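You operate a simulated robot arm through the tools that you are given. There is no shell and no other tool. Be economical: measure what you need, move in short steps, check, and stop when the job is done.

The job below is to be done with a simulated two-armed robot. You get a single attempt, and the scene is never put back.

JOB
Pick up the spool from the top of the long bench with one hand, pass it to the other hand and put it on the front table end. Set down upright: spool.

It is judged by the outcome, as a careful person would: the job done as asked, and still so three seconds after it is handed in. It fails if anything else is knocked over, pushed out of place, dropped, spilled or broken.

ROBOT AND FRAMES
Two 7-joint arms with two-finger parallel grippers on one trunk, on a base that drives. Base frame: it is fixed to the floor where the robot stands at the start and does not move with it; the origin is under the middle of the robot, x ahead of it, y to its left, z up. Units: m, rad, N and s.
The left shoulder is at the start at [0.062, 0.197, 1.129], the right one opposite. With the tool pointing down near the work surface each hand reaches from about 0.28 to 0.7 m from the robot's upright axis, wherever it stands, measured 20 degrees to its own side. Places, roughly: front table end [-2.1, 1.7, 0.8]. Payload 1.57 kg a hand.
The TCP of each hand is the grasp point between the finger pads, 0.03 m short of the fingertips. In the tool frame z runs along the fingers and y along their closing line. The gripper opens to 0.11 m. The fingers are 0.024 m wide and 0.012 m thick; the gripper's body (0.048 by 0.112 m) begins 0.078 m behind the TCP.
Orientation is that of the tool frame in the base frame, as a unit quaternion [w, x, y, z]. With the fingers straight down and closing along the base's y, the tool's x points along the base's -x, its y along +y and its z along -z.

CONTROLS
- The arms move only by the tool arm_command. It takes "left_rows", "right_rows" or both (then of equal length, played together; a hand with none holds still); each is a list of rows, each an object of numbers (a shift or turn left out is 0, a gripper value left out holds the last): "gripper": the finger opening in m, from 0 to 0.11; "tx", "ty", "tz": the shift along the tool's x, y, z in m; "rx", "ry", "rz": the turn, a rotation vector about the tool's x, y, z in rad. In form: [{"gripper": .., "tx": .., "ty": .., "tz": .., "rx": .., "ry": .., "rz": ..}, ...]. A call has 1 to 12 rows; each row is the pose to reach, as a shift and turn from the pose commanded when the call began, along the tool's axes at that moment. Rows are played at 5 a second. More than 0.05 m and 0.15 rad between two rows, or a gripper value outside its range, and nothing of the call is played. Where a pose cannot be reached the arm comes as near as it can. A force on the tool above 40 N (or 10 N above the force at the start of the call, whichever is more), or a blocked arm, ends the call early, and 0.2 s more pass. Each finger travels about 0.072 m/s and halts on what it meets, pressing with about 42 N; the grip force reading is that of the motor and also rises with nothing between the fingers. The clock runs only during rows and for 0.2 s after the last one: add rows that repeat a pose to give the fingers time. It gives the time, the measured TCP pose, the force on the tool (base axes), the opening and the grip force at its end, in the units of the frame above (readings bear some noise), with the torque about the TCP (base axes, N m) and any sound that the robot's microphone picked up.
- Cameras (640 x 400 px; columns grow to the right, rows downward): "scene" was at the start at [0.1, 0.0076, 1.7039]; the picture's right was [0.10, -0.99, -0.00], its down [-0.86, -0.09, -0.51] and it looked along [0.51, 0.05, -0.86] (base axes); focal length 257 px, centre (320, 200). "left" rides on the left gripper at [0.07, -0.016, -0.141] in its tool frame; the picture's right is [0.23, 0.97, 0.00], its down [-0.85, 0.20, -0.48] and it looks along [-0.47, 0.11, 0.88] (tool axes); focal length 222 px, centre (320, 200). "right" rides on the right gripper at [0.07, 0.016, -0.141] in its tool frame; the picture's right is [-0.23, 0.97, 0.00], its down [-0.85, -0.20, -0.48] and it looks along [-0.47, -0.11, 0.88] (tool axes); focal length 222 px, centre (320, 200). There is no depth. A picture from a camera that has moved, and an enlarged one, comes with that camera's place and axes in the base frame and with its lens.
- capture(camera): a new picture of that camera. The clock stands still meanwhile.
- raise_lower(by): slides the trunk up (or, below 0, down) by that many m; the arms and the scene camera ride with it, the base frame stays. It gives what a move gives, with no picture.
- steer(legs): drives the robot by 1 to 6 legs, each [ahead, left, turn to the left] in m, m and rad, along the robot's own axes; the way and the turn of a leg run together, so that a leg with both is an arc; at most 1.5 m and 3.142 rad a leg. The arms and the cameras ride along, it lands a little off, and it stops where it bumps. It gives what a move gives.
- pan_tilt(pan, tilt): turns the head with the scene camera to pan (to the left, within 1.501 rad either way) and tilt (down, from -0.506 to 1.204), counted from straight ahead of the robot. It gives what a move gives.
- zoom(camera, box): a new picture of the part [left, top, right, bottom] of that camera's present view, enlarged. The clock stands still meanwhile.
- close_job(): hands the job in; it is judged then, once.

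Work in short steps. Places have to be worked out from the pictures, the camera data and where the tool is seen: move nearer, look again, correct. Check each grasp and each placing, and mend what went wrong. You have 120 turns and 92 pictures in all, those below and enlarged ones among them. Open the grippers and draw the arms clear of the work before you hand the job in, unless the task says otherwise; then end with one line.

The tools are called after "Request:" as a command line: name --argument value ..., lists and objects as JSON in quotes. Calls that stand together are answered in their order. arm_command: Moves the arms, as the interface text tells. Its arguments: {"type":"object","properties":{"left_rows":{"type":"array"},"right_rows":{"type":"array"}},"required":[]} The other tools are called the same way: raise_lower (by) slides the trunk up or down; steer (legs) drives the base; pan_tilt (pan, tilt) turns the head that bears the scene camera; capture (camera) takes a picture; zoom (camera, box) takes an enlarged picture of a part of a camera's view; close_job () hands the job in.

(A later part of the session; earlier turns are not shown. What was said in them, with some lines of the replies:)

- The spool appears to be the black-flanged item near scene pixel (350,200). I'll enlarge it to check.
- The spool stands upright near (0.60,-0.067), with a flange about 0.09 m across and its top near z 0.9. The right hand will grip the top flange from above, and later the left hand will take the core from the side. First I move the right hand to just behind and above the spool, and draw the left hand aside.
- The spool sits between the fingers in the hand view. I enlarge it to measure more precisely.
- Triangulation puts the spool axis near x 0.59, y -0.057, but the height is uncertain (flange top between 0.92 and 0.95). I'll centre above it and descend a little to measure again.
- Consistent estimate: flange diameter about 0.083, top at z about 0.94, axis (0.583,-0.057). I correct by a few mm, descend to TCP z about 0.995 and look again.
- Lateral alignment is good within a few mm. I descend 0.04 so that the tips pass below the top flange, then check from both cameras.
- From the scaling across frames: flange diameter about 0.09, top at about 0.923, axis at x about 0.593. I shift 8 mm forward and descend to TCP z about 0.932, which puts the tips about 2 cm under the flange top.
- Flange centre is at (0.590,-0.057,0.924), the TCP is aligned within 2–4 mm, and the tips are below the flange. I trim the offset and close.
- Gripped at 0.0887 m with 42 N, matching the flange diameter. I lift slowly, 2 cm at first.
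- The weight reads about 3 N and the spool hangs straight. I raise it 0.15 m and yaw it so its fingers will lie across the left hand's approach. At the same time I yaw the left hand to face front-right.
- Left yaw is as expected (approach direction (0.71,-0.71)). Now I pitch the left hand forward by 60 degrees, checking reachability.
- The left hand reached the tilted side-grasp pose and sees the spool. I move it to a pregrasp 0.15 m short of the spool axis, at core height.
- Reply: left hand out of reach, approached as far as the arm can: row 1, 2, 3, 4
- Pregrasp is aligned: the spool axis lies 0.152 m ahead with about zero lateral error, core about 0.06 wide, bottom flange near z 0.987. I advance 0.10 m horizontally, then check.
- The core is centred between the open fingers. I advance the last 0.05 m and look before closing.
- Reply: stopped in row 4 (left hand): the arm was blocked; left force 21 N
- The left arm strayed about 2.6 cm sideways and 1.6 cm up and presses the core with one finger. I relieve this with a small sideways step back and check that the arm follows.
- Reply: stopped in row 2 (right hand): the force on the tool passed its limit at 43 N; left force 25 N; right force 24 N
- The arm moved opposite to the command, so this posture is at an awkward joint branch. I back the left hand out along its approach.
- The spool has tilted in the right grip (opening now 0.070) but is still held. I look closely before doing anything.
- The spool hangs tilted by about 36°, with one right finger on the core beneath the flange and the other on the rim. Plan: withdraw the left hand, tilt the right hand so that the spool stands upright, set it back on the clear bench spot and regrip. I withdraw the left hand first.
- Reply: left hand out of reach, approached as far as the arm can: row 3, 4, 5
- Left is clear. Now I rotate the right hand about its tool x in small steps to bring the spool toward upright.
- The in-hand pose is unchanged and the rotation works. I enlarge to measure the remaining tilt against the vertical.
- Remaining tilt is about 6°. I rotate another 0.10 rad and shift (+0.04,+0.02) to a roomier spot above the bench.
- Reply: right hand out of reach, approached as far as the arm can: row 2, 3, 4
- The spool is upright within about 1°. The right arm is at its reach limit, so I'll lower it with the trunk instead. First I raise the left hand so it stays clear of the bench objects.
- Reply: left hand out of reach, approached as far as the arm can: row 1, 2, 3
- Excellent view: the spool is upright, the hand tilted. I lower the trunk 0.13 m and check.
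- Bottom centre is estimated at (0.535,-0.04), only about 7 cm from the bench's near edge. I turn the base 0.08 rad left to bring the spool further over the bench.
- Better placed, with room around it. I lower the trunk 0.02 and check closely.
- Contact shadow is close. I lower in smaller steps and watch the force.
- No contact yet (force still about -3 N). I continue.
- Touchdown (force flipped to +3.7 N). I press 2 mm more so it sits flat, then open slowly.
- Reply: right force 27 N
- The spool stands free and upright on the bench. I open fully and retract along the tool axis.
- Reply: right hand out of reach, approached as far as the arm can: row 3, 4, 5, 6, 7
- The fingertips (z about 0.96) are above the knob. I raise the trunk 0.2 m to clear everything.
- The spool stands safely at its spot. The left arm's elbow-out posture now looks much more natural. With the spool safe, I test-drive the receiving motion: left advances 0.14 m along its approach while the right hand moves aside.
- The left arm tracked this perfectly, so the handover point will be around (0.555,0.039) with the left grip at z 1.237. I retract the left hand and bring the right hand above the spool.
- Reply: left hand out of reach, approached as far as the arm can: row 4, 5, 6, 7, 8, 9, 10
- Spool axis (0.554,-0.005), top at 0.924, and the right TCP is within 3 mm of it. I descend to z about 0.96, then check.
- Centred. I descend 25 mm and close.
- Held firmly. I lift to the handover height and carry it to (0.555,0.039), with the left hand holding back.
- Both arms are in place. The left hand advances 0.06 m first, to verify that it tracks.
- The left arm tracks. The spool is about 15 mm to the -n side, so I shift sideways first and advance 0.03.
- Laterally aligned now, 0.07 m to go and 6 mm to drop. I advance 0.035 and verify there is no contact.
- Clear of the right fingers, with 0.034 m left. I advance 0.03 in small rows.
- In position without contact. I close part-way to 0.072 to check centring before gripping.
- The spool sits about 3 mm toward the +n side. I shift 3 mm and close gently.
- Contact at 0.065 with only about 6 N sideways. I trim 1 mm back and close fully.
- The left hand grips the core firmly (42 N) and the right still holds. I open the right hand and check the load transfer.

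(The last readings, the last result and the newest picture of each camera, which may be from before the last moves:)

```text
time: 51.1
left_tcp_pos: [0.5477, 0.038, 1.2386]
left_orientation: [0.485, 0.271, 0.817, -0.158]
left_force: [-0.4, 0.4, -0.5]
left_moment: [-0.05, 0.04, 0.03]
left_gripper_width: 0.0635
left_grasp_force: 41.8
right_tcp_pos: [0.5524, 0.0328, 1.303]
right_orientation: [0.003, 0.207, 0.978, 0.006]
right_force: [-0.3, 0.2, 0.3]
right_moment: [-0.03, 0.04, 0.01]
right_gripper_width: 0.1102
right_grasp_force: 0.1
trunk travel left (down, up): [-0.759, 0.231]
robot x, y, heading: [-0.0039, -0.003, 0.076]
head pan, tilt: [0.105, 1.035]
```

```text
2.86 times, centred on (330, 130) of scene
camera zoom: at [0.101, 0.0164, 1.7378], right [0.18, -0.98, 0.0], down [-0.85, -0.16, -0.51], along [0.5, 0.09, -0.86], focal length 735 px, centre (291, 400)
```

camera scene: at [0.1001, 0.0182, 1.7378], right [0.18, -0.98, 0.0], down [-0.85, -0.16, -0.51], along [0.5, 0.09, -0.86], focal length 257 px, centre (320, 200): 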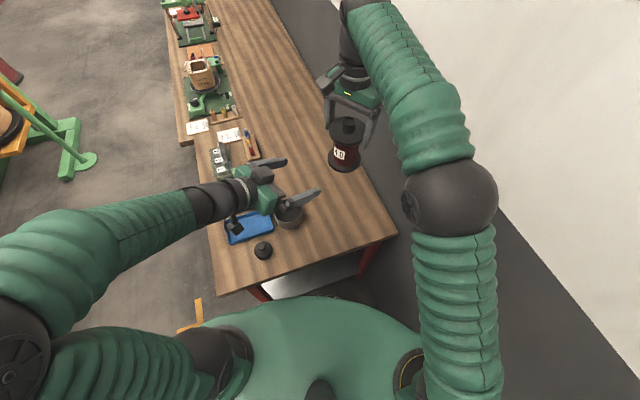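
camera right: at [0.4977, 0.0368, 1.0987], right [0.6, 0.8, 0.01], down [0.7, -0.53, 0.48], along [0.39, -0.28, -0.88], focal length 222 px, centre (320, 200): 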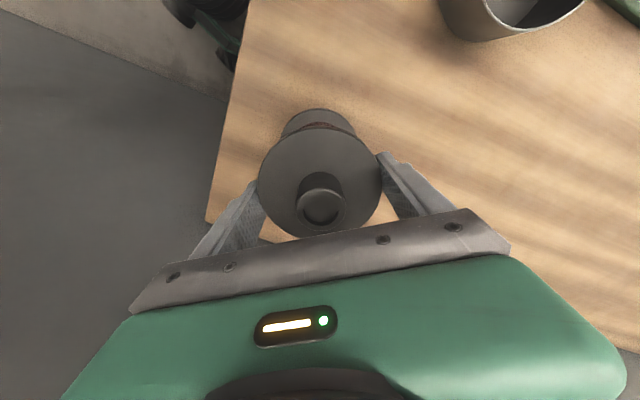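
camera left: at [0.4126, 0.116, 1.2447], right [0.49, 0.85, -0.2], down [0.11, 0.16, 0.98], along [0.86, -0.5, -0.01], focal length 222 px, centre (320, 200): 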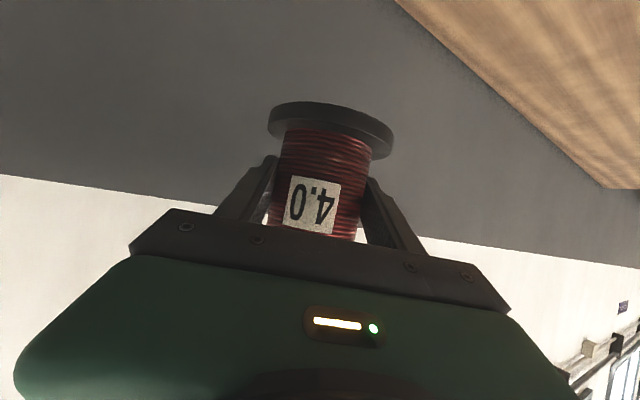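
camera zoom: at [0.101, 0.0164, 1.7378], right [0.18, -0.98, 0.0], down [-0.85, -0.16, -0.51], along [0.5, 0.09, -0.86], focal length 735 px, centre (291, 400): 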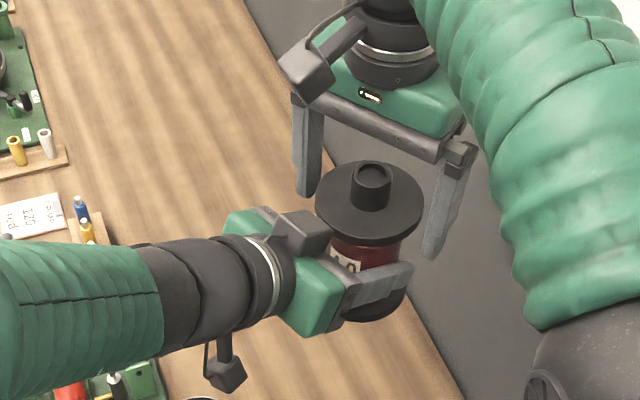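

The right hand is open. I raise it straight up, away from the spool, then look.

Request:
arm_command --right_rows '[{"tz": -0.03}, {"tz": -0.06}, {"tz": -0.09}, {"tz": -0.09, "ty": -0.04}, {"tz": -0.09, "ty": -0.08}, {"tz": -0.09, "ty": -0.12}, {"tz": -0.09, "ty": -0.16}]'

Request:
capture --camera "scene"

Request:
capture --camera "left"

```text
time: 52.7
left_tcp_pos: [0.5471, 0.0359, 1.2386]
left_orientation: [0.486, 0.27, 0.816, -0.156]
left_force: [0.0, -0.5, -0.2]
left_moment: [0.0, -0.01, 0.02]
left_gripper_width: 0.0638
left_grasp_force: 41.9
right_tcp_pos: [0.4858, -0.1174, 1.3894]
right_orientation: [0.004, 0.206, 0.979, 0.006]
right_force: [-0.4, -0.5, -0.7]
right_moment: [-0.04, -0.03, -0.03]
right_gripper_width: 0.1099
right_grasp_force: 0.1
right hand out of reach, approached as far as the arm can: row 3
trunk travel left (down, up): [-0.759, 0.231]
robot x, y, heading: [0.0004, -0.0005, 0.078]
head pan, tilt: [0.105, 1.035]
```

```text
24 pictures are left
camera scene: at [0.0981, 0.0136, 1.738], right [0.18, -0.98, 0.0], down [-0.85, -0.16, -0.51], along [0.5, 0.09, -0.86], focal length 257 px, centre (320, 200)
```

scene: 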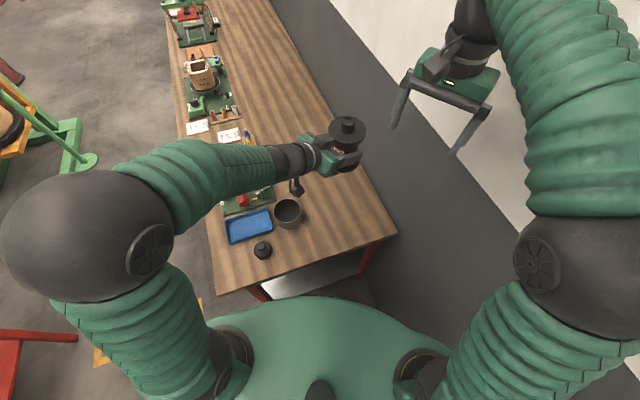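

```text
23 pictures are left
camera left: at [0.4107, 0.1146, 1.2451], right [0.49, 0.85, -0.19], down [0.11, 0.16, 0.98], along [0.86, -0.5, -0.01], focal length 222 px, centre (320, 200)
```

left: 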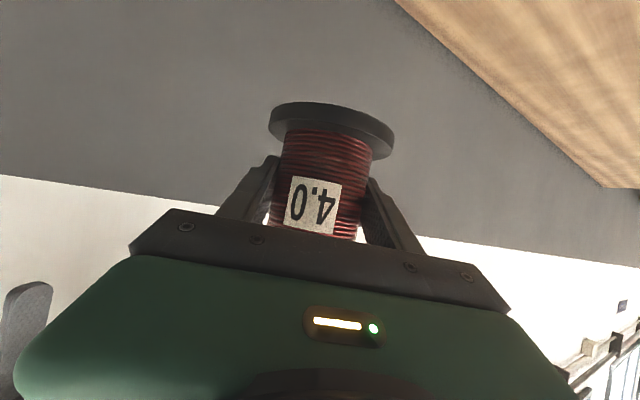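

The pass is done and the left hand holds the spool upright. Now I look left, toward the front table end, before driving.

Request:
pan_tilt --pan 1.5 --tilt 0.35

Request:
capture --camera "scene"

```text
time: 54.2
left_tcp_pos: [0.5501, 0.0366, 1.2376]
left_orientation: [0.485, 0.27, 0.816, -0.158]
left_force: [-0.1, -0.3, -0.4]
left_moment: [0.02, 0.02, 0.02]
left_gripper_width: 0.0638
left_grasp_force: 42.2
right_tcp_pos: [0.4878, -0.115, 1.3904]
right_orientation: [0.004, 0.207, 0.978, 0.007]
right_force: [-0.2, 0.2, 0.0]
right_moment: [0.05, -0.01, 0.02]
right_gripper_width: 0.1101
right_grasp_force: 0.1
trunk travel left (down, up): [-0.759, 0.231]
robot x, y, heading: [0.0037, 0.002, 0.078]
head pan, tilt: [1.499, 0.351]
```

```text
22 pictures are left
camera scene: at [0.034, 0.0962, 1.7951], right [1.0, 0.01, 0.0], down [0.0, -0.34, -0.94], along [-0.01, 0.94, -0.34], focal length 257 px, centre (320, 200)
```

scene: 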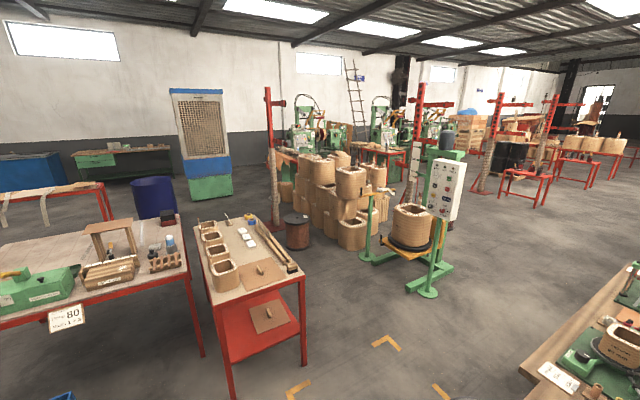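

The target table is the one at left with the "80" card, and its end must lie out of view. I back off from the bench and turn left to get a proper look.

Request:
steer --legs '[[-0.35, 0, 0], [0, 0, 1.4]]'

Request:
pan_tilt --pan 0.9 --tilt 0.4

Request:
capture --camera "scene"

```text
time: 60.0
left_tcp_pos: [-0.2969, 0.5194, 1.239]
left_orientation: [0.472, -0.326, 0.796, 0.196]
left_force: [0.7, -0.6, 0.9]
left_moment: [-0.02, 0.03, 0.0]
left_gripper_width: 0.0635
left_grasp_force: 42.1
right_tcp_pos: [-0.156, 0.4367, 1.3906]
right_orientation: [-0.002, -0.48, 0.877, 0.008]
right_force: [0.4, 0.2, 0.5]
right_moment: [-0.02, 0.01, 0.01]
right_gripper_width: 0.11
right_grasp_force: 0.0
trunk travel left (down, up): [-0.759, 0.231]
robot x, y, heading: [-0.3465, -0.0266, 1.491]
head pan, tilt: [1.499, 0.351]
```

```text
time: 61.0
left_tcp_pos: [-0.2971, 0.519, 1.2393]
left_orientation: [0.471, -0.327, 0.795, 0.198]
left_force: [0.0, 0.0, -0.1]
left_moment: [-0.01, 0.03, -0.03]
left_gripper_width: 0.0638
left_grasp_force: 42.3
right_tcp_pos: [-0.156, 0.4343, 1.3907]
right_orientation: [-0.002, -0.48, 0.877, 0.008]
right_force: [0.0, -0.1, -0.4]
right_moment: [-0.03, 0.03, 0.03]
right_gripper_width: 0.1099
right_grasp_force: 0.1
trunk travel left (down, up): [-0.759, 0.231]
robot x, y, heading: [-0.3441, -0.0273, 1.5]
head pan, tilt: [0.901, 0.4]
```

```text
21 pictures are left
camera scene: at [-0.4101, 0.0693, 1.7905], right [0.68, 0.74, 0.0], down [0.29, -0.27, -0.92], along [-0.68, 0.62, -0.39], focal length 257 px, centre (320, 200)
```

scene: 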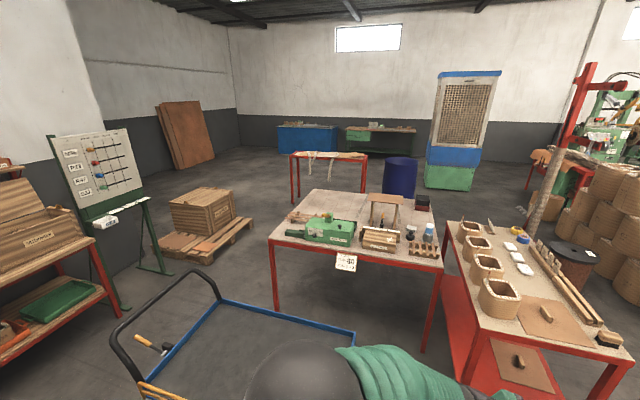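

The stated spot projects to about pixel (326,198), on the middle table's clear surface behind the green tool. I enlarge it.

Request:
zoom --camera "scene" --box '[250, 140, 460, 280]'

```text
2.86 times, centred on (355, 210) of scene
camera zoom: at [-0.4101, 0.0693, 1.7905], right [0.68, 0.74, 0.0], down [0.29, -0.27, -0.92], along [-0.68, 0.62, -0.39], focal length 735 px, centre (220, 171)
```

zoom: 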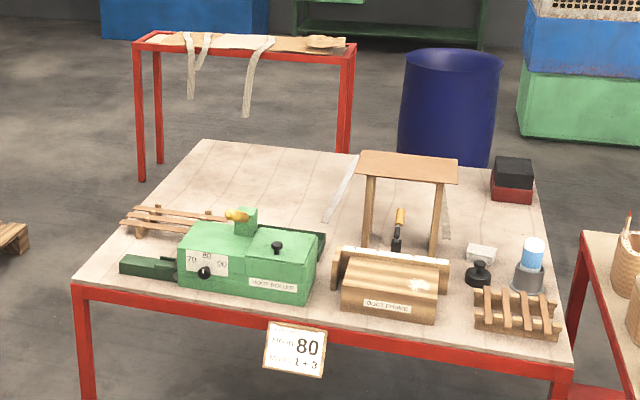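

The target area is the clear left/rear part of that table, around (-2.1,1.7). A push cart stands in between, so I look further left and down to map a route.

Request:
pan_tilt --pan 1.4 --tilt 0.55

Request:
capture --camera "scene"

```text
time: 61.9
left_tcp_pos: [-0.2975, 0.5185, 1.24]
left_orientation: [0.471, -0.326, 0.796, 0.196]
left_force: [0.2, 0.7, 0.3]
left_moment: [0.0, 0.02, 0.01]
left_gripper_width: 0.0636
left_grasp_force: 42.0
right_tcp_pos: [-0.1552, 0.4344, 1.3898]
right_orientation: [-0.001, -0.479, 0.878, 0.008]
right_force: [-1.5, -0.7, 1.2]
right_moment: [0.02, -0.03, 0.03]
right_gripper_width: 0.1099
right_grasp_force: 0.2
trunk travel left (down, up): [-0.759, 0.231]
robot x, y, heading: [-0.3439, -0.0257, 1.498]
head pan, tilt: [1.4, 0.55]
```

```text
19 pictures are left
camera scene: at [-0.429, 0.0289, 1.7769], right [0.24, 0.97, 0.0], down [0.51, -0.13, -0.85], along [-0.83, 0.21, -0.52], focal length 257 px, centre (320, 200)
```

scene: 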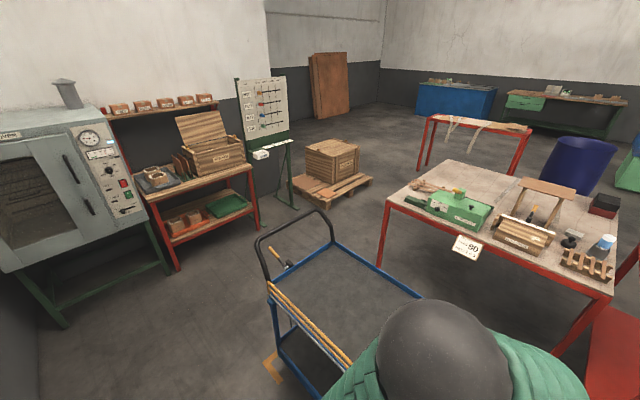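

Mapped: the cart corners are around (-1.69,-0.01) and (-2.01,0.54), with a rack to its west leaving a corridor about 1 m wide. I plan to go round the south-west of the cart with heading about 0.55 and end at (-2.57,1.30), facing the table's left edge. I tuck the right hand back and drive the first stretch.

Request:
arm_command --right_rows '[{"tx": 0.04}, {"tx": 0.08}, {"tx": 0.12}, {"tx": 0.12}]'

Request:
steer --legs '[[-0.519, 0.621, 0], [0, 0, -0.95]]'

Request:
pan_tilt --pan 1.5 --tilt 0.6

Request:
capture --camera "scene"

```text
time: 62.9
left_tcp_pos: [-0.2982, 0.52, 1.2385]
left_orientation: [0.471, -0.327, 0.795, 0.197]
left_force: [-0.1, 0.1, 0.5]
left_moment: [-0.01, 0.01, 0.0]
left_gripper_width: 0.064
left_grasp_force: 42.3
right_tcp_pos: [-0.2224, 0.3348, 1.3908]
right_orientation: [-0.002, -0.48, 0.877, 0.006]
right_force: [0.0, 0.0, -0.8]
right_moment: [0.0, 0.03, 0.01]
right_gripper_width: 0.1102
right_grasp_force: 0.0
trunk travel left (down, up): [-0.759, 0.231]
robot x, y, heading: [-0.3454, -0.0315, 1.5]
head pan, tilt: [1.4, 0.55]
```

```text
time: 69.7
left_tcp_pos: [-0.5378, -0.2165, 1.2385]
left_orientation: [0.509, 0.081, 0.856, -0.046]
left_force: [-0.8, -0.2, 0.0]
left_moment: [-0.01, 0.03, -0.01]
left_gripper_width: 0.0637
left_grasp_force: 41.8
right_tcp_pos: [-0.646, -0.3843, 1.3896]
right_orientation: [0.002, -0.017, 1.0, 0.008]
right_force: [0.7, -1.1, -0.2]
right_moment: [-0.01, -0.02, 0.0]
right_gripper_width: 0.11
right_grasp_force: 0.0
trunk travel left (down, up): [-0.759, 0.231]
robot x, y, heading: [-1.0154, -0.493, 0.529]
head pan, tilt: [1.4, 0.55]
```

```text
time: 70.3
left_tcp_pos: [-0.5383, -0.2189, 1.2387]
left_orientation: [0.508, 0.081, 0.856, -0.044]
left_force: [0.0, -1.0, 0.6]
left_moment: [0.0, 0.01, 0.03]
left_gripper_width: 0.0636
left_grasp_force: 42.1
right_tcp_pos: [-0.6466, -0.3859, 1.3909]
right_orientation: [0.003, -0.017, 1.0, 0.007]
right_force: [-0.4, -0.5, -0.3]
right_moment: [0.02, -0.02, 0.01]
right_gripper_width: 0.1099
right_grasp_force: 0.0
trunk travel left (down, up): [-0.759, 0.231]
robot x, y, heading: [-1.0165, -0.4889, 0.531]
head pan, tilt: [1.499, 0.6]
```

```text
18 pictures are left
camera scene: at [-1.024, -0.3925, 1.7724], right [0.9, 0.44, 0.0], down [0.25, -0.51, -0.83], along [-0.37, 0.74, -0.56], focal length 257 px, centre (320, 200)
```

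scene: 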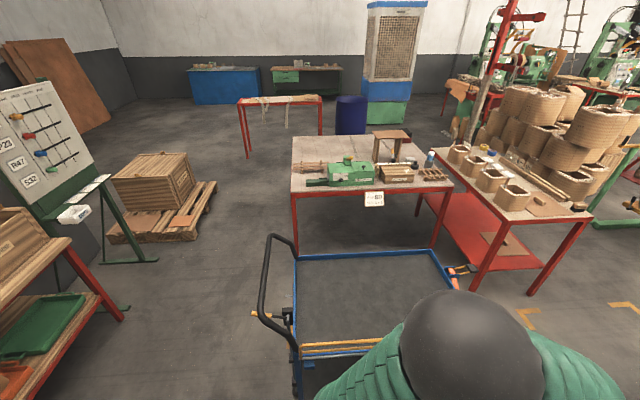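

The corridor looks clear, and the cart is slightly nearer than first thought. I drive via (-1.95,-0.40) to (-2.40,0.35), keeping this heading.

Request:
steer --legs '[[-0.76, 0.549, 0], [-0.008, 0.874, 0]]'

Request:
pan_tilt --pan 0.7 --tilt 0.6

Request:
capture --camera "scene"

```text
time: 79.4
left_tcp_pos: [-1.9177, 0.6208, 1.2392]
left_orientation: [0.508, 0.079, 0.856, -0.042]
left_force: [-0.2, -0.1, 0.2]
left_moment: [0.02, 0.0, 0.03]
left_gripper_width: 0.0636
left_grasp_force: 42.7
right_tcp_pos: [-2.0251, 0.451, 1.3915]
right_orientation: [0.002, -0.02, 1.0, 0.01]
right_force: [0.7, -0.6, -1.1]
right_moment: [0.0, 0.01, 0.01]
right_gripper_width: 0.1099
right_grasp_force: 0.1
trunk travel left (down, up): [-0.759, 0.231]
robot x, y, heading: [-2.3935, 0.3472, 0.537]
head pan, tilt: [1.499, 0.6]
```

```text
time: 80.6
left_tcp_pos: [-1.9201, 0.6222, 1.2384]
left_orientation: [0.509, 0.078, 0.856, -0.042]
left_force: [-0.4, 1.2, -0.7]
left_moment: [-0.02, 0.03, 0.0]
left_gripper_width: 0.0635
left_grasp_force: 41.9
right_tcp_pos: [-2.0275, 0.4559, 1.3904]
right_orientation: [0.003, -0.02, 1.0, 0.007]
right_force: [-0.6, 0.7, -0.1]
right_moment: [0.0, 0.01, 0.01]
right_gripper_width: 0.1099
right_grasp_force: 0.0
trunk travel left (down, up): [-0.759, 0.231]
robot x, y, heading: [-2.394, 0.3523, 0.537]
head pan, tilt: [0.7, 0.6]
```

```text
17 pictures are left
camera scene: at [-2.3363, 0.4503, 1.7723], right [0.94, -0.33, 0.0], down [-0.19, -0.53, -0.82], along [0.27, 0.78, -0.57], focal length 257 px, centre (320, 200)
```

scene: 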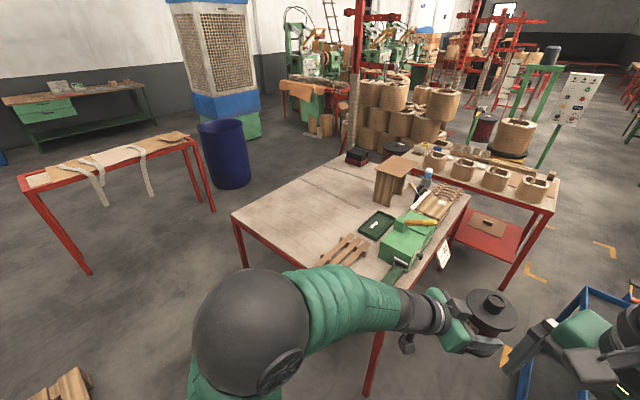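

The table's far-left area is clear; I aim to set the spool near (-2.10,1.59). I drive to a pre-position about 0.1 m short of the final stand.

Request:
steer --legs '[[0.2405, 0.923, 0]]'

Request:
pan_tilt --pan 0.0 --tilt 0.9

Request:
capture --camera "scene"

```text
time: 85.5
left_tcp_pos: [-2.1838, 1.5365, 1.2402]
left_orientation: [0.508, 0.078, 0.857, -0.041]
left_force: [0.0, -0.2, 0.1]
left_moment: [0.02, 0.03, 0.0]
left_gripper_width: 0.0635
left_grasp_force: 42.0
right_tcp_pos: [-2.2918, 1.3671, 1.3912]
right_orientation: [0.003, -0.022, 1.0, 0.009]
right_force: [0.0, -0.3, -0.2]
right_moment: [0.0, -0.04, -0.01]
right_gripper_width: 0.1099
right_grasp_force: 0.1
trunk travel left (down, up): [-0.759, 0.231]
robot x, y, heading: [-2.6597, 1.2597, 0.538]
head pan, tilt: [0.7, 0.6]
```

```text
time: 86.6
left_tcp_pos: [-2.1854, 1.5386, 1.2392]
left_orientation: [0.509, 0.077, 0.857, -0.041]
left_force: [-0.5, -1.0, 0.2]
left_moment: [-0.02, 0.04, 0.0]
left_gripper_width: 0.0639
left_grasp_force: 42.3
right_tcp_pos: [-2.2933, 1.3694, 1.3909]
right_orientation: [0.004, -0.022, 1.0, 0.008]
right_force: [0.4, 0.3, 0.2]
right_moment: [0.0, -0.01, 0.02]
right_gripper_width: 0.1101
right_grasp_force: 0.0
trunk travel left (down, up): [-0.759, 0.231]
robot x, y, heading: [-2.6589, 1.2635, 0.542]
head pan, tilt: [0.0, 0.901]
```

```text
16 pictures are left
camera scene: at [-2.5641, 1.3197, 1.7475], right [0.52, -0.86, 0.0], down [-0.67, -0.4, -0.62], along [0.53, 0.32, -0.78], focal length 257 px, centre (320, 200)
```

scene: 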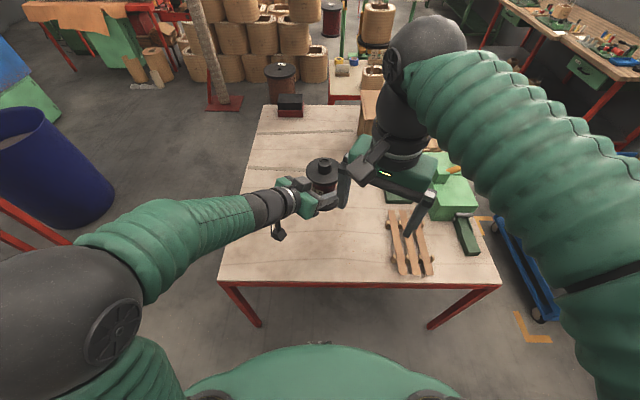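

The table edge lies 0.46 m ahead of the robot and the spool's landing area is clear. I move 0.07 forward so the spool lands about 0.16 m in from the edge.

Request:
steer --legs '[[0.07, 0, 0]]'

Request:
raise_lower --by -0.25

Request:
capture --camera "scene"

Request:
capture --camera "left"

```text
time: 87.6
left_tcp_pos: [-2.1359, 1.5708, 1.2452]
left_orientation: [0.513, 0.078, 0.854, -0.039]
left_force: [0.4, 0.7, -3.3]
left_moment: [0.01, 0.01, 0.01]
left_gripper_width: 0.0637
left_grasp_force: 42.8
right_tcp_pos: [-2.2447, 1.4018, 1.3946]
right_orientation: [0.009, -0.024, 1.0, 0.011]
right_force: [0.1, -0.6, -0.4]
right_moment: [0.0, -0.08, 0.03]
right_gripper_width: 0.11
right_grasp_force: 0.1
trunk travel left (down, up): [-0.759, 0.231]
robot x, y, heading: [-2.598, 1.2987, 0.545]
head pan, tilt: [0.0, 0.901]
```

```text
time: 90.2
left_tcp_pos: [-2.1267, 1.5769, 0.9897]
left_orientation: [0.509, 0.077, 0.856, -0.042]
left_force: [-0.1, 0.0, -3.2]
left_moment: [0.02, 0.0, -0.01]
left_gripper_width: 0.0638
left_grasp_force: 41.7
right_tcp_pos: [-2.2338, 1.4076, 1.142]
right_orientation: [0.003, -0.024, 1.0, 0.009]
right_force: [-0.5, 0.0, -0.6]
right_moment: [-0.01, -0.04, 0.02]
right_gripper_width: 0.11
right_grasp_force: 0.1
trunk travel left (down, up): [-0.509, 0.481]
robot x, y, heading: [-2.5941, 1.3001, 0.545]
head pan, tilt: [0.0, 0.901]
```

```text
15 pictures are left
camera scene: at [-2.5036, 1.3571, 1.4975], right [0.52, -0.86, 0.0], down [-0.67, -0.41, -0.62], along [0.53, 0.32, -0.78], focal length 257 px, centre (320, 200)
```

scene: 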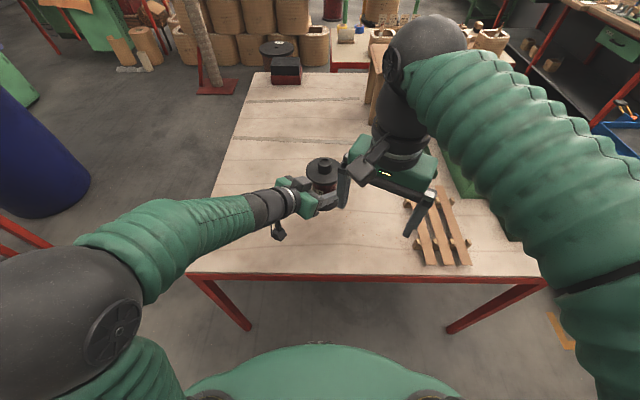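

```text
14 pictures are left
camera left: at [-2.2843, 1.5863, 0.9959], right [0.06, 0.98, -0.19], down [0.02, 0.19, 0.98], along [1.0, -0.06, -0.01], focal length 222 px, centre (320, 200)
```

left: 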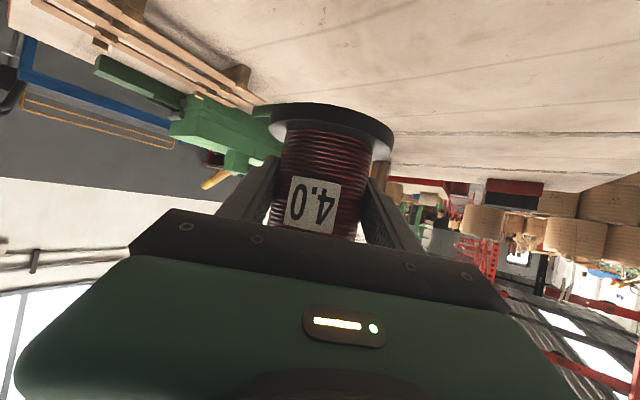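

The spool is upright in hand and the table below it is clear. I lower another 0.11 m and then look before touchdown.

Request:
raise_lower --by -0.11

Request:
capture --camera "left"

Request:
zoom --camera "scene" --box '[220, 130, 400, 260]'

```text
time: 91.6
left_tcp_pos: [-2.1273, 1.5764, 0.8802]
left_orientation: [0.51, 0.076, 0.856, -0.041]
left_force: [-0.4, 0.2, -3.4]
left_moment: [0.0, 0.0, -0.01]
left_gripper_width: 0.0637
left_grasp_force: 41.8
right_tcp_pos: [-2.2335, 1.4077, 1.0338]
right_orientation: [0.003, -0.023, 1.0, 0.009]
right_force: [-0.1, 0.0, -0.8]
right_moment: [-0.01, 0.0, -0.02]
right_gripper_width: 0.1099
right_grasp_force: 0.2
trunk travel left (down, up): [-0.399, 0.591]
robot x, y, heading: [-2.5962, 1.2986, 0.545]
head pan, tilt: [0.0, 0.901]
```

```text
13 pictures are left
camera left: at [-2.2845, 1.5862, 0.886], right [0.06, 0.98, -0.19], down [0.02, 0.19, 0.98], along [1.0, -0.06, -0.01], focal length 222 px, centre (320, 200)
```

left: 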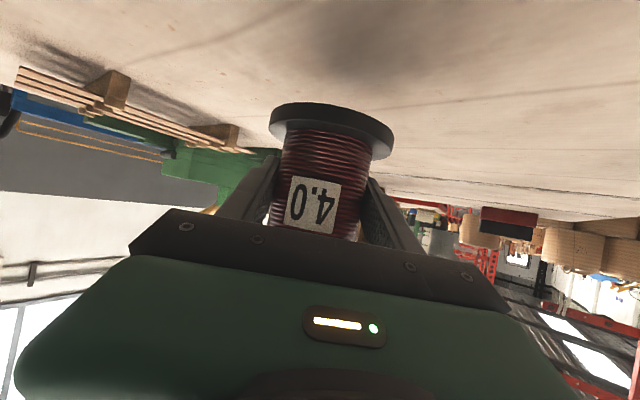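

```text
3.08 times, centred on (310, 195) of scene
camera zoom: at [-2.5041, 1.3568, 1.3875], right [0.52, -0.86, 0.0], down [-0.67, -0.41, -0.62], along [0.53, 0.32, -0.78], focal length 791 px, centre (351, 215)
```

zoom: 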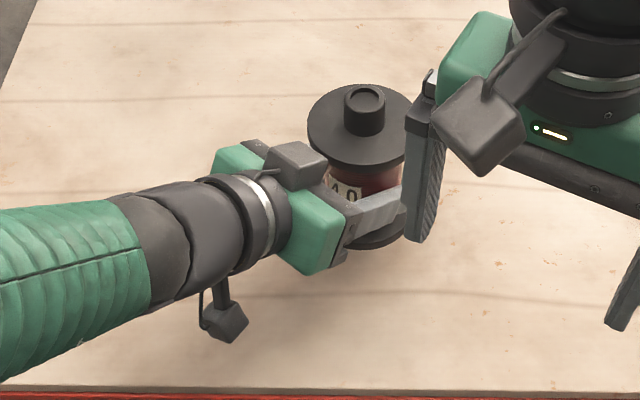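

About 2–3 cm of gap remains. I lower in small steps, watching the force.

Request:
raise_lower --by -0.018

Request:
zoom --camera "left" --box '[220, 40, 440, 200]'

```text
time: 92.3
left_tcp_pos: [-2.1253, 1.5772, 0.861]
left_orientation: [0.51, 0.075, 0.856, -0.04]
left_force: [0.5, 0.8, -2.6]
left_moment: [0.01, 0.03, -0.04]
left_gripper_width: 0.0639
left_grasp_force: 42.2
right_tcp_pos: [-2.233, 1.4079, 1.0149]
right_orientation: [0.003, -0.023, 1.0, 0.009]
right_force: [0.9, -0.6, 0.6]
right_moment: [0.03, -0.03, 0.01]
right_gripper_width: 0.1101
right_grasp_force: 0.0
trunk travel left (down, up): [-0.381, 0.609]
robot x, y, heading: [-2.5971, 1.3007, 0.537]
head pan, tilt: [0.0, 0.901]
```

```text
2.50 times, centred on (330, 120) of left
camera zoom: at [-2.2846, 1.5861, 0.8679], right [0.06, 0.98, -0.19], down [0.02, 0.19, 0.98], along [1.0, -0.06, -0.01], focal length 555 px, centre (295, 400)
```

zoom: 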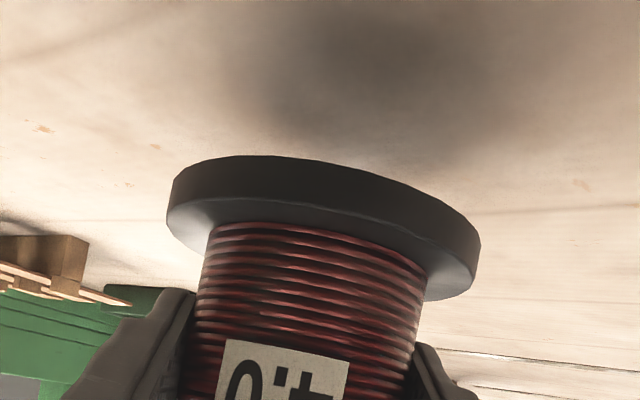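

Still a small gap by the shadow. I lower another centimetre.

Request:
raise_lower --by -0.01

```text
time: 92.9
left_tcp_pos: [-2.1263, 1.5764, 0.8519]
left_orientation: [0.51, 0.076, 0.856, -0.041]
left_force: [-0.1, 0.0, -3.3]
left_moment: [0.0, 0.03, 0.02]
left_gripper_width: 0.0638
left_grasp_force: 42.0
right_tcp_pos: [-2.2338, 1.4086, 1.0056]
right_orientation: [0.003, -0.023, 1.0, 0.009]
right_force: [0.3, 0.4, 0.1]
right_moment: [-0.03, 0.02, -0.01]
right_gripper_width: 0.1099
right_grasp_force: 0.1
trunk travel left (down, up): [-0.371, 0.619]
robot x, y, heading: [-2.5982, 1.3027, 0.541]
head pan, tilt: [0.0, 0.901]
```

No contact yet. I step on by 6 mm and check visually.

Request:
raise_lower --by -0.006

Request:
zoom --camera "left" --box '[220, 40, 440, 200]'

```text
time: 93.4
left_tcp_pos: [-2.1264, 1.5763, 0.844]
left_orientation: [0.51, 0.077, 0.856, -0.042]
left_force: [-0.3, -0.3, -3.4]
left_moment: [0.02, 0.02, -0.04]
left_gripper_width: 0.0636
left_grasp_force: 42.0
right_tcp_pos: [-2.2335, 1.407, 0.9982]
right_orientation: [0.004, -0.024, 1.0, 0.009]
right_force: [0.6, 0.0, 0.4]
right_moment: [-0.03, -0.02, 0.04]
right_gripper_width: 0.11
right_grasp_force: 0.1
trunk travel left (down, up): [-0.365, 0.625]
robot x, y, heading: [-2.5908, 1.2985, 0.542]
head pan, tilt: [0.0, 0.901]
```

```text
2.50 times, centred on (330, 120) of left
camera zoom: at [-2.2846, 1.5862, 0.8518], right [0.06, 0.98, -0.19], down [0.02, 0.19, 0.98], along [1.0, -0.06, -0.01], focal length 555 px, centre (295, 400)
```

zoom: 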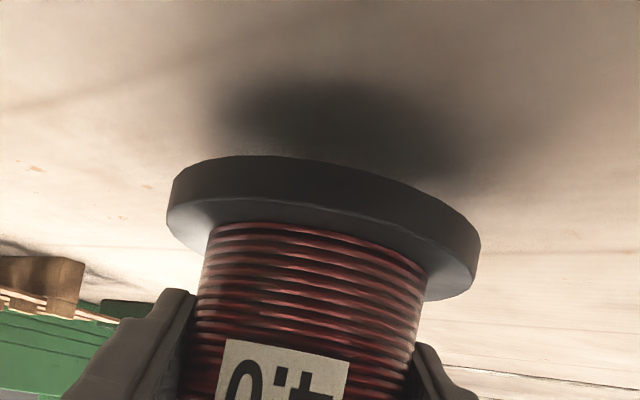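

The shadow is converging but a gap remains. I take another 8 mm.

Request:
raise_lower --by -0.008

Request:
zoom --camera "left" --box '[220, 40, 440, 200]'

```text
time: 94.0
left_tcp_pos: [-2.1261, 1.576, 0.838]
left_orientation: [0.509, 0.076, 0.856, -0.04]
left_force: [-0.5, 0.7, -3.3]
left_moment: [-0.01, 0.03, 0.01]
left_gripper_width: 0.0642
left_grasp_force: 42.5
right_tcp_pos: [-2.2336, 1.4085, 0.9905]
right_orientation: [0.003, -0.023, 1.0, 0.009]
right_force: [0.4, -0.7, -0.4]
right_moment: [0.01, 0.02, -0.02]
right_gripper_width: 0.11
right_grasp_force: 0.0
trunk travel left (down, up): [-0.357, 0.633]
robot x, y, heading: [-2.5959, 1.3036, 0.543]
head pan, tilt: [0.0, 0.901]
```

```text
2.50 times, centred on (330, 120) of left
camera zoom: at [-2.2846, 1.5861, 0.8439], right [0.06, 0.98, -0.19], down [0.02, 0.19, 0.98], along [1.0, -0.06, -0.01], focal length 555 px, centre (295, 400)
```

zoom: 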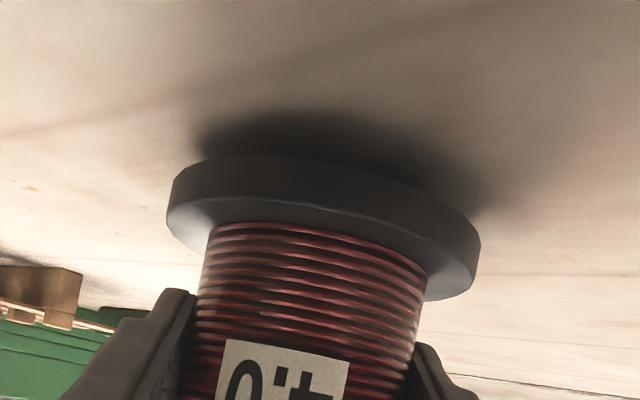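

Nearly there: the shadow hugs the rim. I continue with 5 mm.

Request:
raise_lower --by -0.005

```text
time: 94.5
left_tcp_pos: [-2.1252, 1.5765, 0.8332]
left_orientation: [0.51, 0.076, 0.856, -0.041]
left_force: [1.4, 0.1, -4.5]
left_moment: [0.03, 0.02, -0.02]
left_gripper_width: 0.0639
left_grasp_force: 42.1
right_tcp_pos: [-2.2327, 1.4087, 0.9854]
right_orientation: [0.003, -0.023, 1.0, 0.009]
right_force: [0.7, 0.1, 0.6]
right_moment: [-0.01, 0.0, 0.0]
right_gripper_width: 0.11
right_grasp_force: 0.0
trunk travel left (down, up): [-0.352, 0.638]
robot x, y, heading: [-2.5982, 1.2976, 0.542]
head pan, tilt: [0.0, 0.901]
```

Still no touchdown. I take 3 mm more.

Request:
raise_lower --by -0.003

Request:
zoom --camera "left" --box '[220, 40, 440, 200]'

```text
time: 95.0
left_tcp_pos: [-2.1256, 1.5769, 0.8295]
left_orientation: [0.509, 0.077, 0.856, -0.041]
left_force: [-0.3, 0.0, -3.7]
left_moment: [0.03, 0.0, -0.02]
left_gripper_width: 0.0636
left_grasp_force: 41.8
right_tcp_pos: [-2.2347, 1.4076, 0.9814]
right_orientation: [0.004, -0.023, 1.0, 0.009]
right_force: [-0.3, -0.1, -0.6]
right_moment: [0.01, -0.02, 0.0]
right_gripper_width: 0.1101
right_grasp_force: 0.1
trunk travel left (down, up): [-0.349, 0.641]
robot x, y, heading: [-2.5974, 1.2989, 0.548]
head pan, tilt: [0.0, 0.901]
```

```text
2.50 times, centred on (330, 120) of left
camera zoom: at [-2.2845, 1.5862, 0.8358], right [0.06, 0.98, -0.19], down [0.02, 0.19, 0.98], along [1.0, -0.06, -0.01], focal length 555 px, centre (295, 400)
```

zoom: 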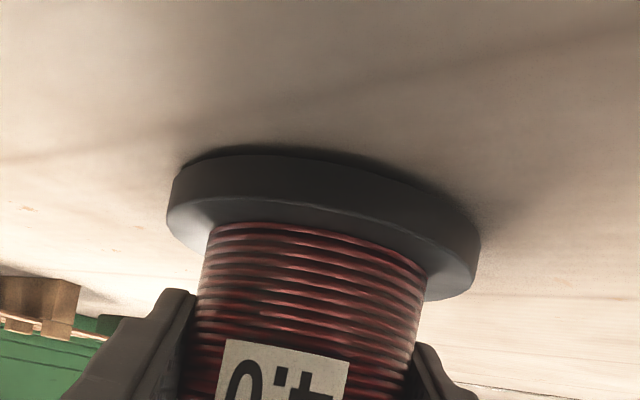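

Only 2–3 mm of gap is left. I lower 2.5 mm.

Request:
raise_lower --by -0.0025

```text
time: 95.6
left_tcp_pos: [-2.1256, 1.576, 0.8261]
left_orientation: [0.509, 0.076, 0.856, -0.041]
left_force: [0.2, -0.6, -3.3]
left_moment: [0.01, 0.0, 0.0]
left_gripper_width: 0.0637
left_grasp_force: 42.1
right_tcp_pos: [-2.2343, 1.407, 0.9787]
right_orientation: [0.004, -0.024, 1.0, 0.008]
right_force: [-1.0, -0.5, -0.3]
right_moment: [0.02, 0.01, -0.02]
right_gripper_width: 0.1102
right_grasp_force: 0.1
trunk travel left (down, up): [-0.346, 0.644]
robot x, y, heading: [-2.5971, 1.3015, 0.545]
head pan, tilt: [0.0, 0.901]
```

I take 2 mm more, watching for the force to flip.

Request:
raise_lower --by -0.002

```text
time: 96.1
left_tcp_pos: [-2.1261, 1.5767, 0.8269]
left_orientation: [0.511, 0.076, 0.855, -0.041]
left_force: [0.0, 0.3, 4.6]
left_moment: [-0.28, 0.17, 0.0]
left_gripper_width: 0.0638
left_grasp_force: 42.0
right_tcp_pos: [-2.2342, 1.4071, 0.9782]
right_orientation: [0.004, -0.023, 1.0, 0.009]
right_force: [0.8, -0.2, 0.0]
right_moment: [-0.01, 0.0, -0.01]
right_gripper_width: 0.11
right_grasp_force: 0.0
trunk travel left (down, up): [-0.344, 0.646]
robot x, y, heading: [-2.5927, 1.2973, 0.545]
head pan, tilt: [0.0, 0.901]
```

Touchdown (+4.6 N). I seat it one more millimetre, then open the left hand slowly.

Request:
raise_lower --by -0.001

Request:
arm_command --left_rows '[{"gripper": 0.066}, {"gripper": 0.07}, {"gripper": 0.078}, {"gripper": 0.088}, {"gripper": 0.1}, {"gripper": 0.11}, {"gripper": 0.11}]'

Request:
capture --camera "left"

```text
time: 96.6
left_tcp_pos: [-2.1265, 1.5756, 0.8268]
left_orientation: [0.511, 0.076, 0.855, -0.041]
left_force: [1.0, 1.0, 15.3]
left_moment: [-0.49, 0.34, -0.02]
left_gripper_width: 0.0637
left_grasp_force: 42.0
right_tcp_pos: [-2.2337, 1.4082, 0.9774]
right_orientation: [0.004, -0.024, 1.0, 0.009]
right_force: [-0.1, 0.6, -0.1]
right_moment: [0.0, -0.02, 0.02]
right_gripper_width: 0.1099
right_grasp_force: 0.1
trunk travel left (down, up): [-0.344, 0.647]
robot x, y, heading: [-2.5977, 1.3028, 0.542]
head pan, tilt: [0.0, 0.901]
```

```text
time: 98.2
left_tcp_pos: [-2.1272, 1.5755, 0.8246]
left_orientation: [0.51, 0.076, 0.856, -0.041]
left_force: [0.2, 0.8, 0.1]
left_moment: [0.0, -0.01, -0.01]
left_gripper_width: 0.1101
left_grasp_force: 0.1
right_tcp_pos: [-2.2332, 1.4079, 0.976]
right_orientation: [0.004, -0.024, 1.0, 0.009]
right_force: [0.4, -0.3, -0.4]
right_moment: [-0.01, 0.01, 0.01]
right_gripper_width: 0.1101
right_grasp_force: 0.0
trunk travel left (down, up): [-0.344, 0.647]
robot x, y, heading: [-2.5988, 1.2996, 0.543]
head pan, tilt: [0.0, 0.901]
```

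```text
7 pictures are left
camera left: at [-2.2846, 1.5861, 0.8305], right [0.06, 0.98, -0.19], down [0.02, 0.19, 0.98], along [1.0, -0.06, -0.01], focal length 222 px, centre (320, 200)
```

left: 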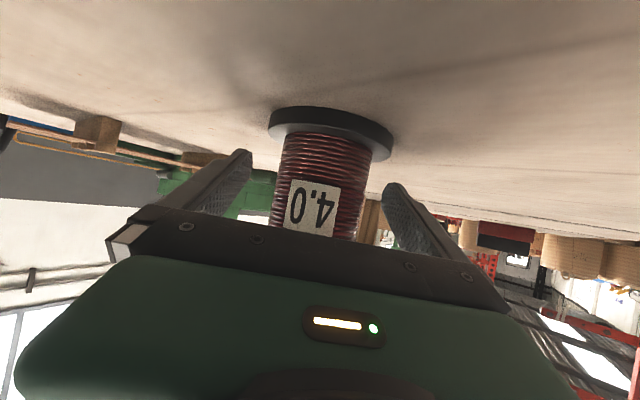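

The spool stands free with zero load. I retract the left hand horizontally along its approach, which was tested reachable, and move the right hand slightly aside.

Request:
arm_command --left_rows '[{"tx": 0.0}, {"tx": 0.01, "tz": -0.0173}, {"tx": 0.02, "tz": -0.0346}, {"tx": 0.03, "tz": -0.052}, {"tx": 0.04, "tz": -0.0693}, {"tx": 0.05, "tz": -0.0866}, {"tx": 0.065, "tz": -0.1126}, {"tx": 0.065, "tz": -0.1126}]' --right_rows '[{"ty": -0.03}, {"ty": -0.06}, {"ty": -0.06}, {"ty": -0.06}, {"ty": -0.06}, {"ty": -0.06}, {"ty": -0.06}, {"ty": -0.06}]'

Request:
capture --camera "scene"

```text
time: 100.0
left_tcp_pos: [-2.254, 1.5992, 0.823]
left_orientation: [0.51, 0.077, 0.856, -0.042]
left_force: [1.4, 0.5, 0.6]
left_moment: [0.0, 0.0, -0.01]
left_gripper_width: 0.11
left_grasp_force: 0.1
right_tcp_pos: [-2.2298, 1.3505, 0.9748]
right_orientation: [0.003, -0.023, 1.0, 0.008]
right_force: [-0.1, -1.4, 0.6]
right_moment: [0.0, -0.02, 0.0]
right_gripper_width: 0.1104
right_grasp_force: 0.1
trunk travel left (down, up): [-0.344, 0.647]
robot x, y, heading: [-2.5979, 1.3024, 0.541]
head pan, tilt: [0.0, 0.901]
```

```text
6 pictures are left
camera scene: at [-2.5047, 1.3566, 1.332], right [0.52, -0.86, 0.0], down [-0.67, -0.41, -0.62], along [0.53, 0.32, -0.78], focal length 257 px, centre (320, 200)
```

scene: 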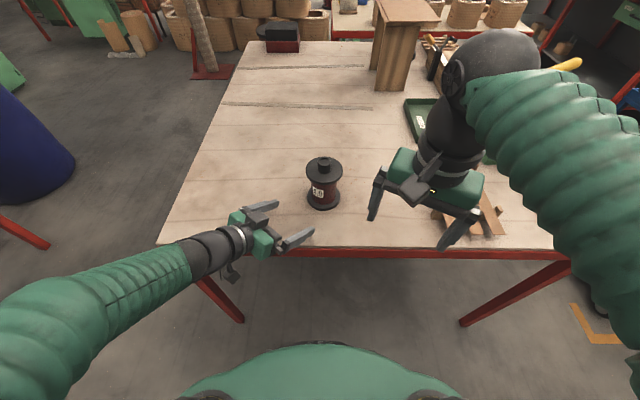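

The spool stands upright alone on the table end. I raise the trunk and back the robot away so both arms are clear.

Request:
raise_lower --by 0.25

Request:
steer --legs '[[-0.12, 0, 0]]'

Request:
capture --camera "scene"

```text
time: 102.6
left_tcp_pos: [-2.2532, 1.5994, 1.0739]
left_orientation: [0.509, 0.076, 0.856, -0.041]
left_force: [0.7, -0.3, 0.5]
left_moment: [-0.02, 0.03, 0.0]
left_gripper_width: 0.11
left_grasp_force: 0.1
right_tcp_pos: [-2.2308, 1.3498, 1.2252]
right_orientation: [0.003, -0.024, 1.0, 0.009]
right_force: [0.8, -0.1, 1.0]
right_moment: [0.0, -0.01, -0.05]
right_gripper_width: 0.1101
right_grasp_force: 0.0
trunk travel left (down, up): [-0.594, 0.396]
robot x, y, heading: [-2.5937, 1.3005, 0.542]
head pan, tilt: [0.0, 0.901]
```

```text
time: 103.8
left_tcp_pos: [-2.3543, 1.5402, 1.074]
left_orientation: [0.509, 0.076, 0.856, -0.042]
left_force: [0.0, -0.3, 0.3]
left_moment: [0.01, 0.01, 0.02]
left_gripper_width: 0.1098
left_grasp_force: 0.0
right_tcp_pos: [-2.3329, 1.2898, 1.2244]
right_orientation: [0.003, -0.024, 1.0, 0.008]
right_force: [-0.9, -0.1, 0.1]
right_moment: [0.02, -0.02, -0.01]
right_gripper_width: 0.1097
right_grasp_force: 0.0
trunk travel left (down, up): [-0.594, 0.396]
robot x, y, heading: [-2.7002, 1.2372, 0.543]
head pan, tilt: [0.0, 0.901]
```

```text
5 pictures are left
camera scene: at [-2.6054, 1.2962, 1.5819], right [0.52, -0.86, 0.0], down [-0.67, -0.41, -0.62], along [0.53, 0.32, -0.79], focal length 257 px, centre (320, 200)
```

scene: 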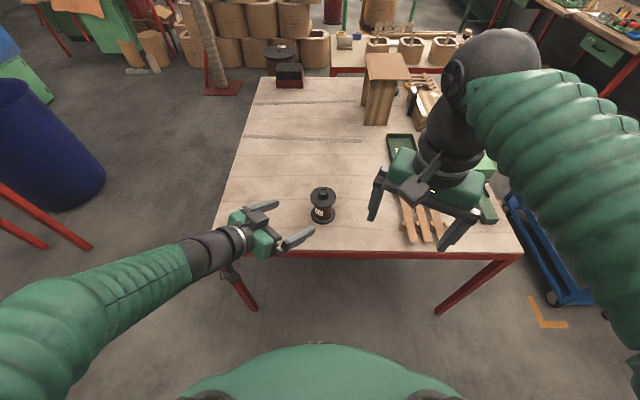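

The spool stands upright and clear on the table end, both grippers are open and the arms are withdrawn. I hand the job in.

Request:
close_job

```text
The job is handed in.
```

The right hand picked the spool off the long bench and passed it to the left, which set it upright on the front table end at about (-2.1, 1.58). The first pass attempt tilted it in the right hand's grip, so I set it back upright on the bench and picked it up again; nothing was dropped or knocked over.
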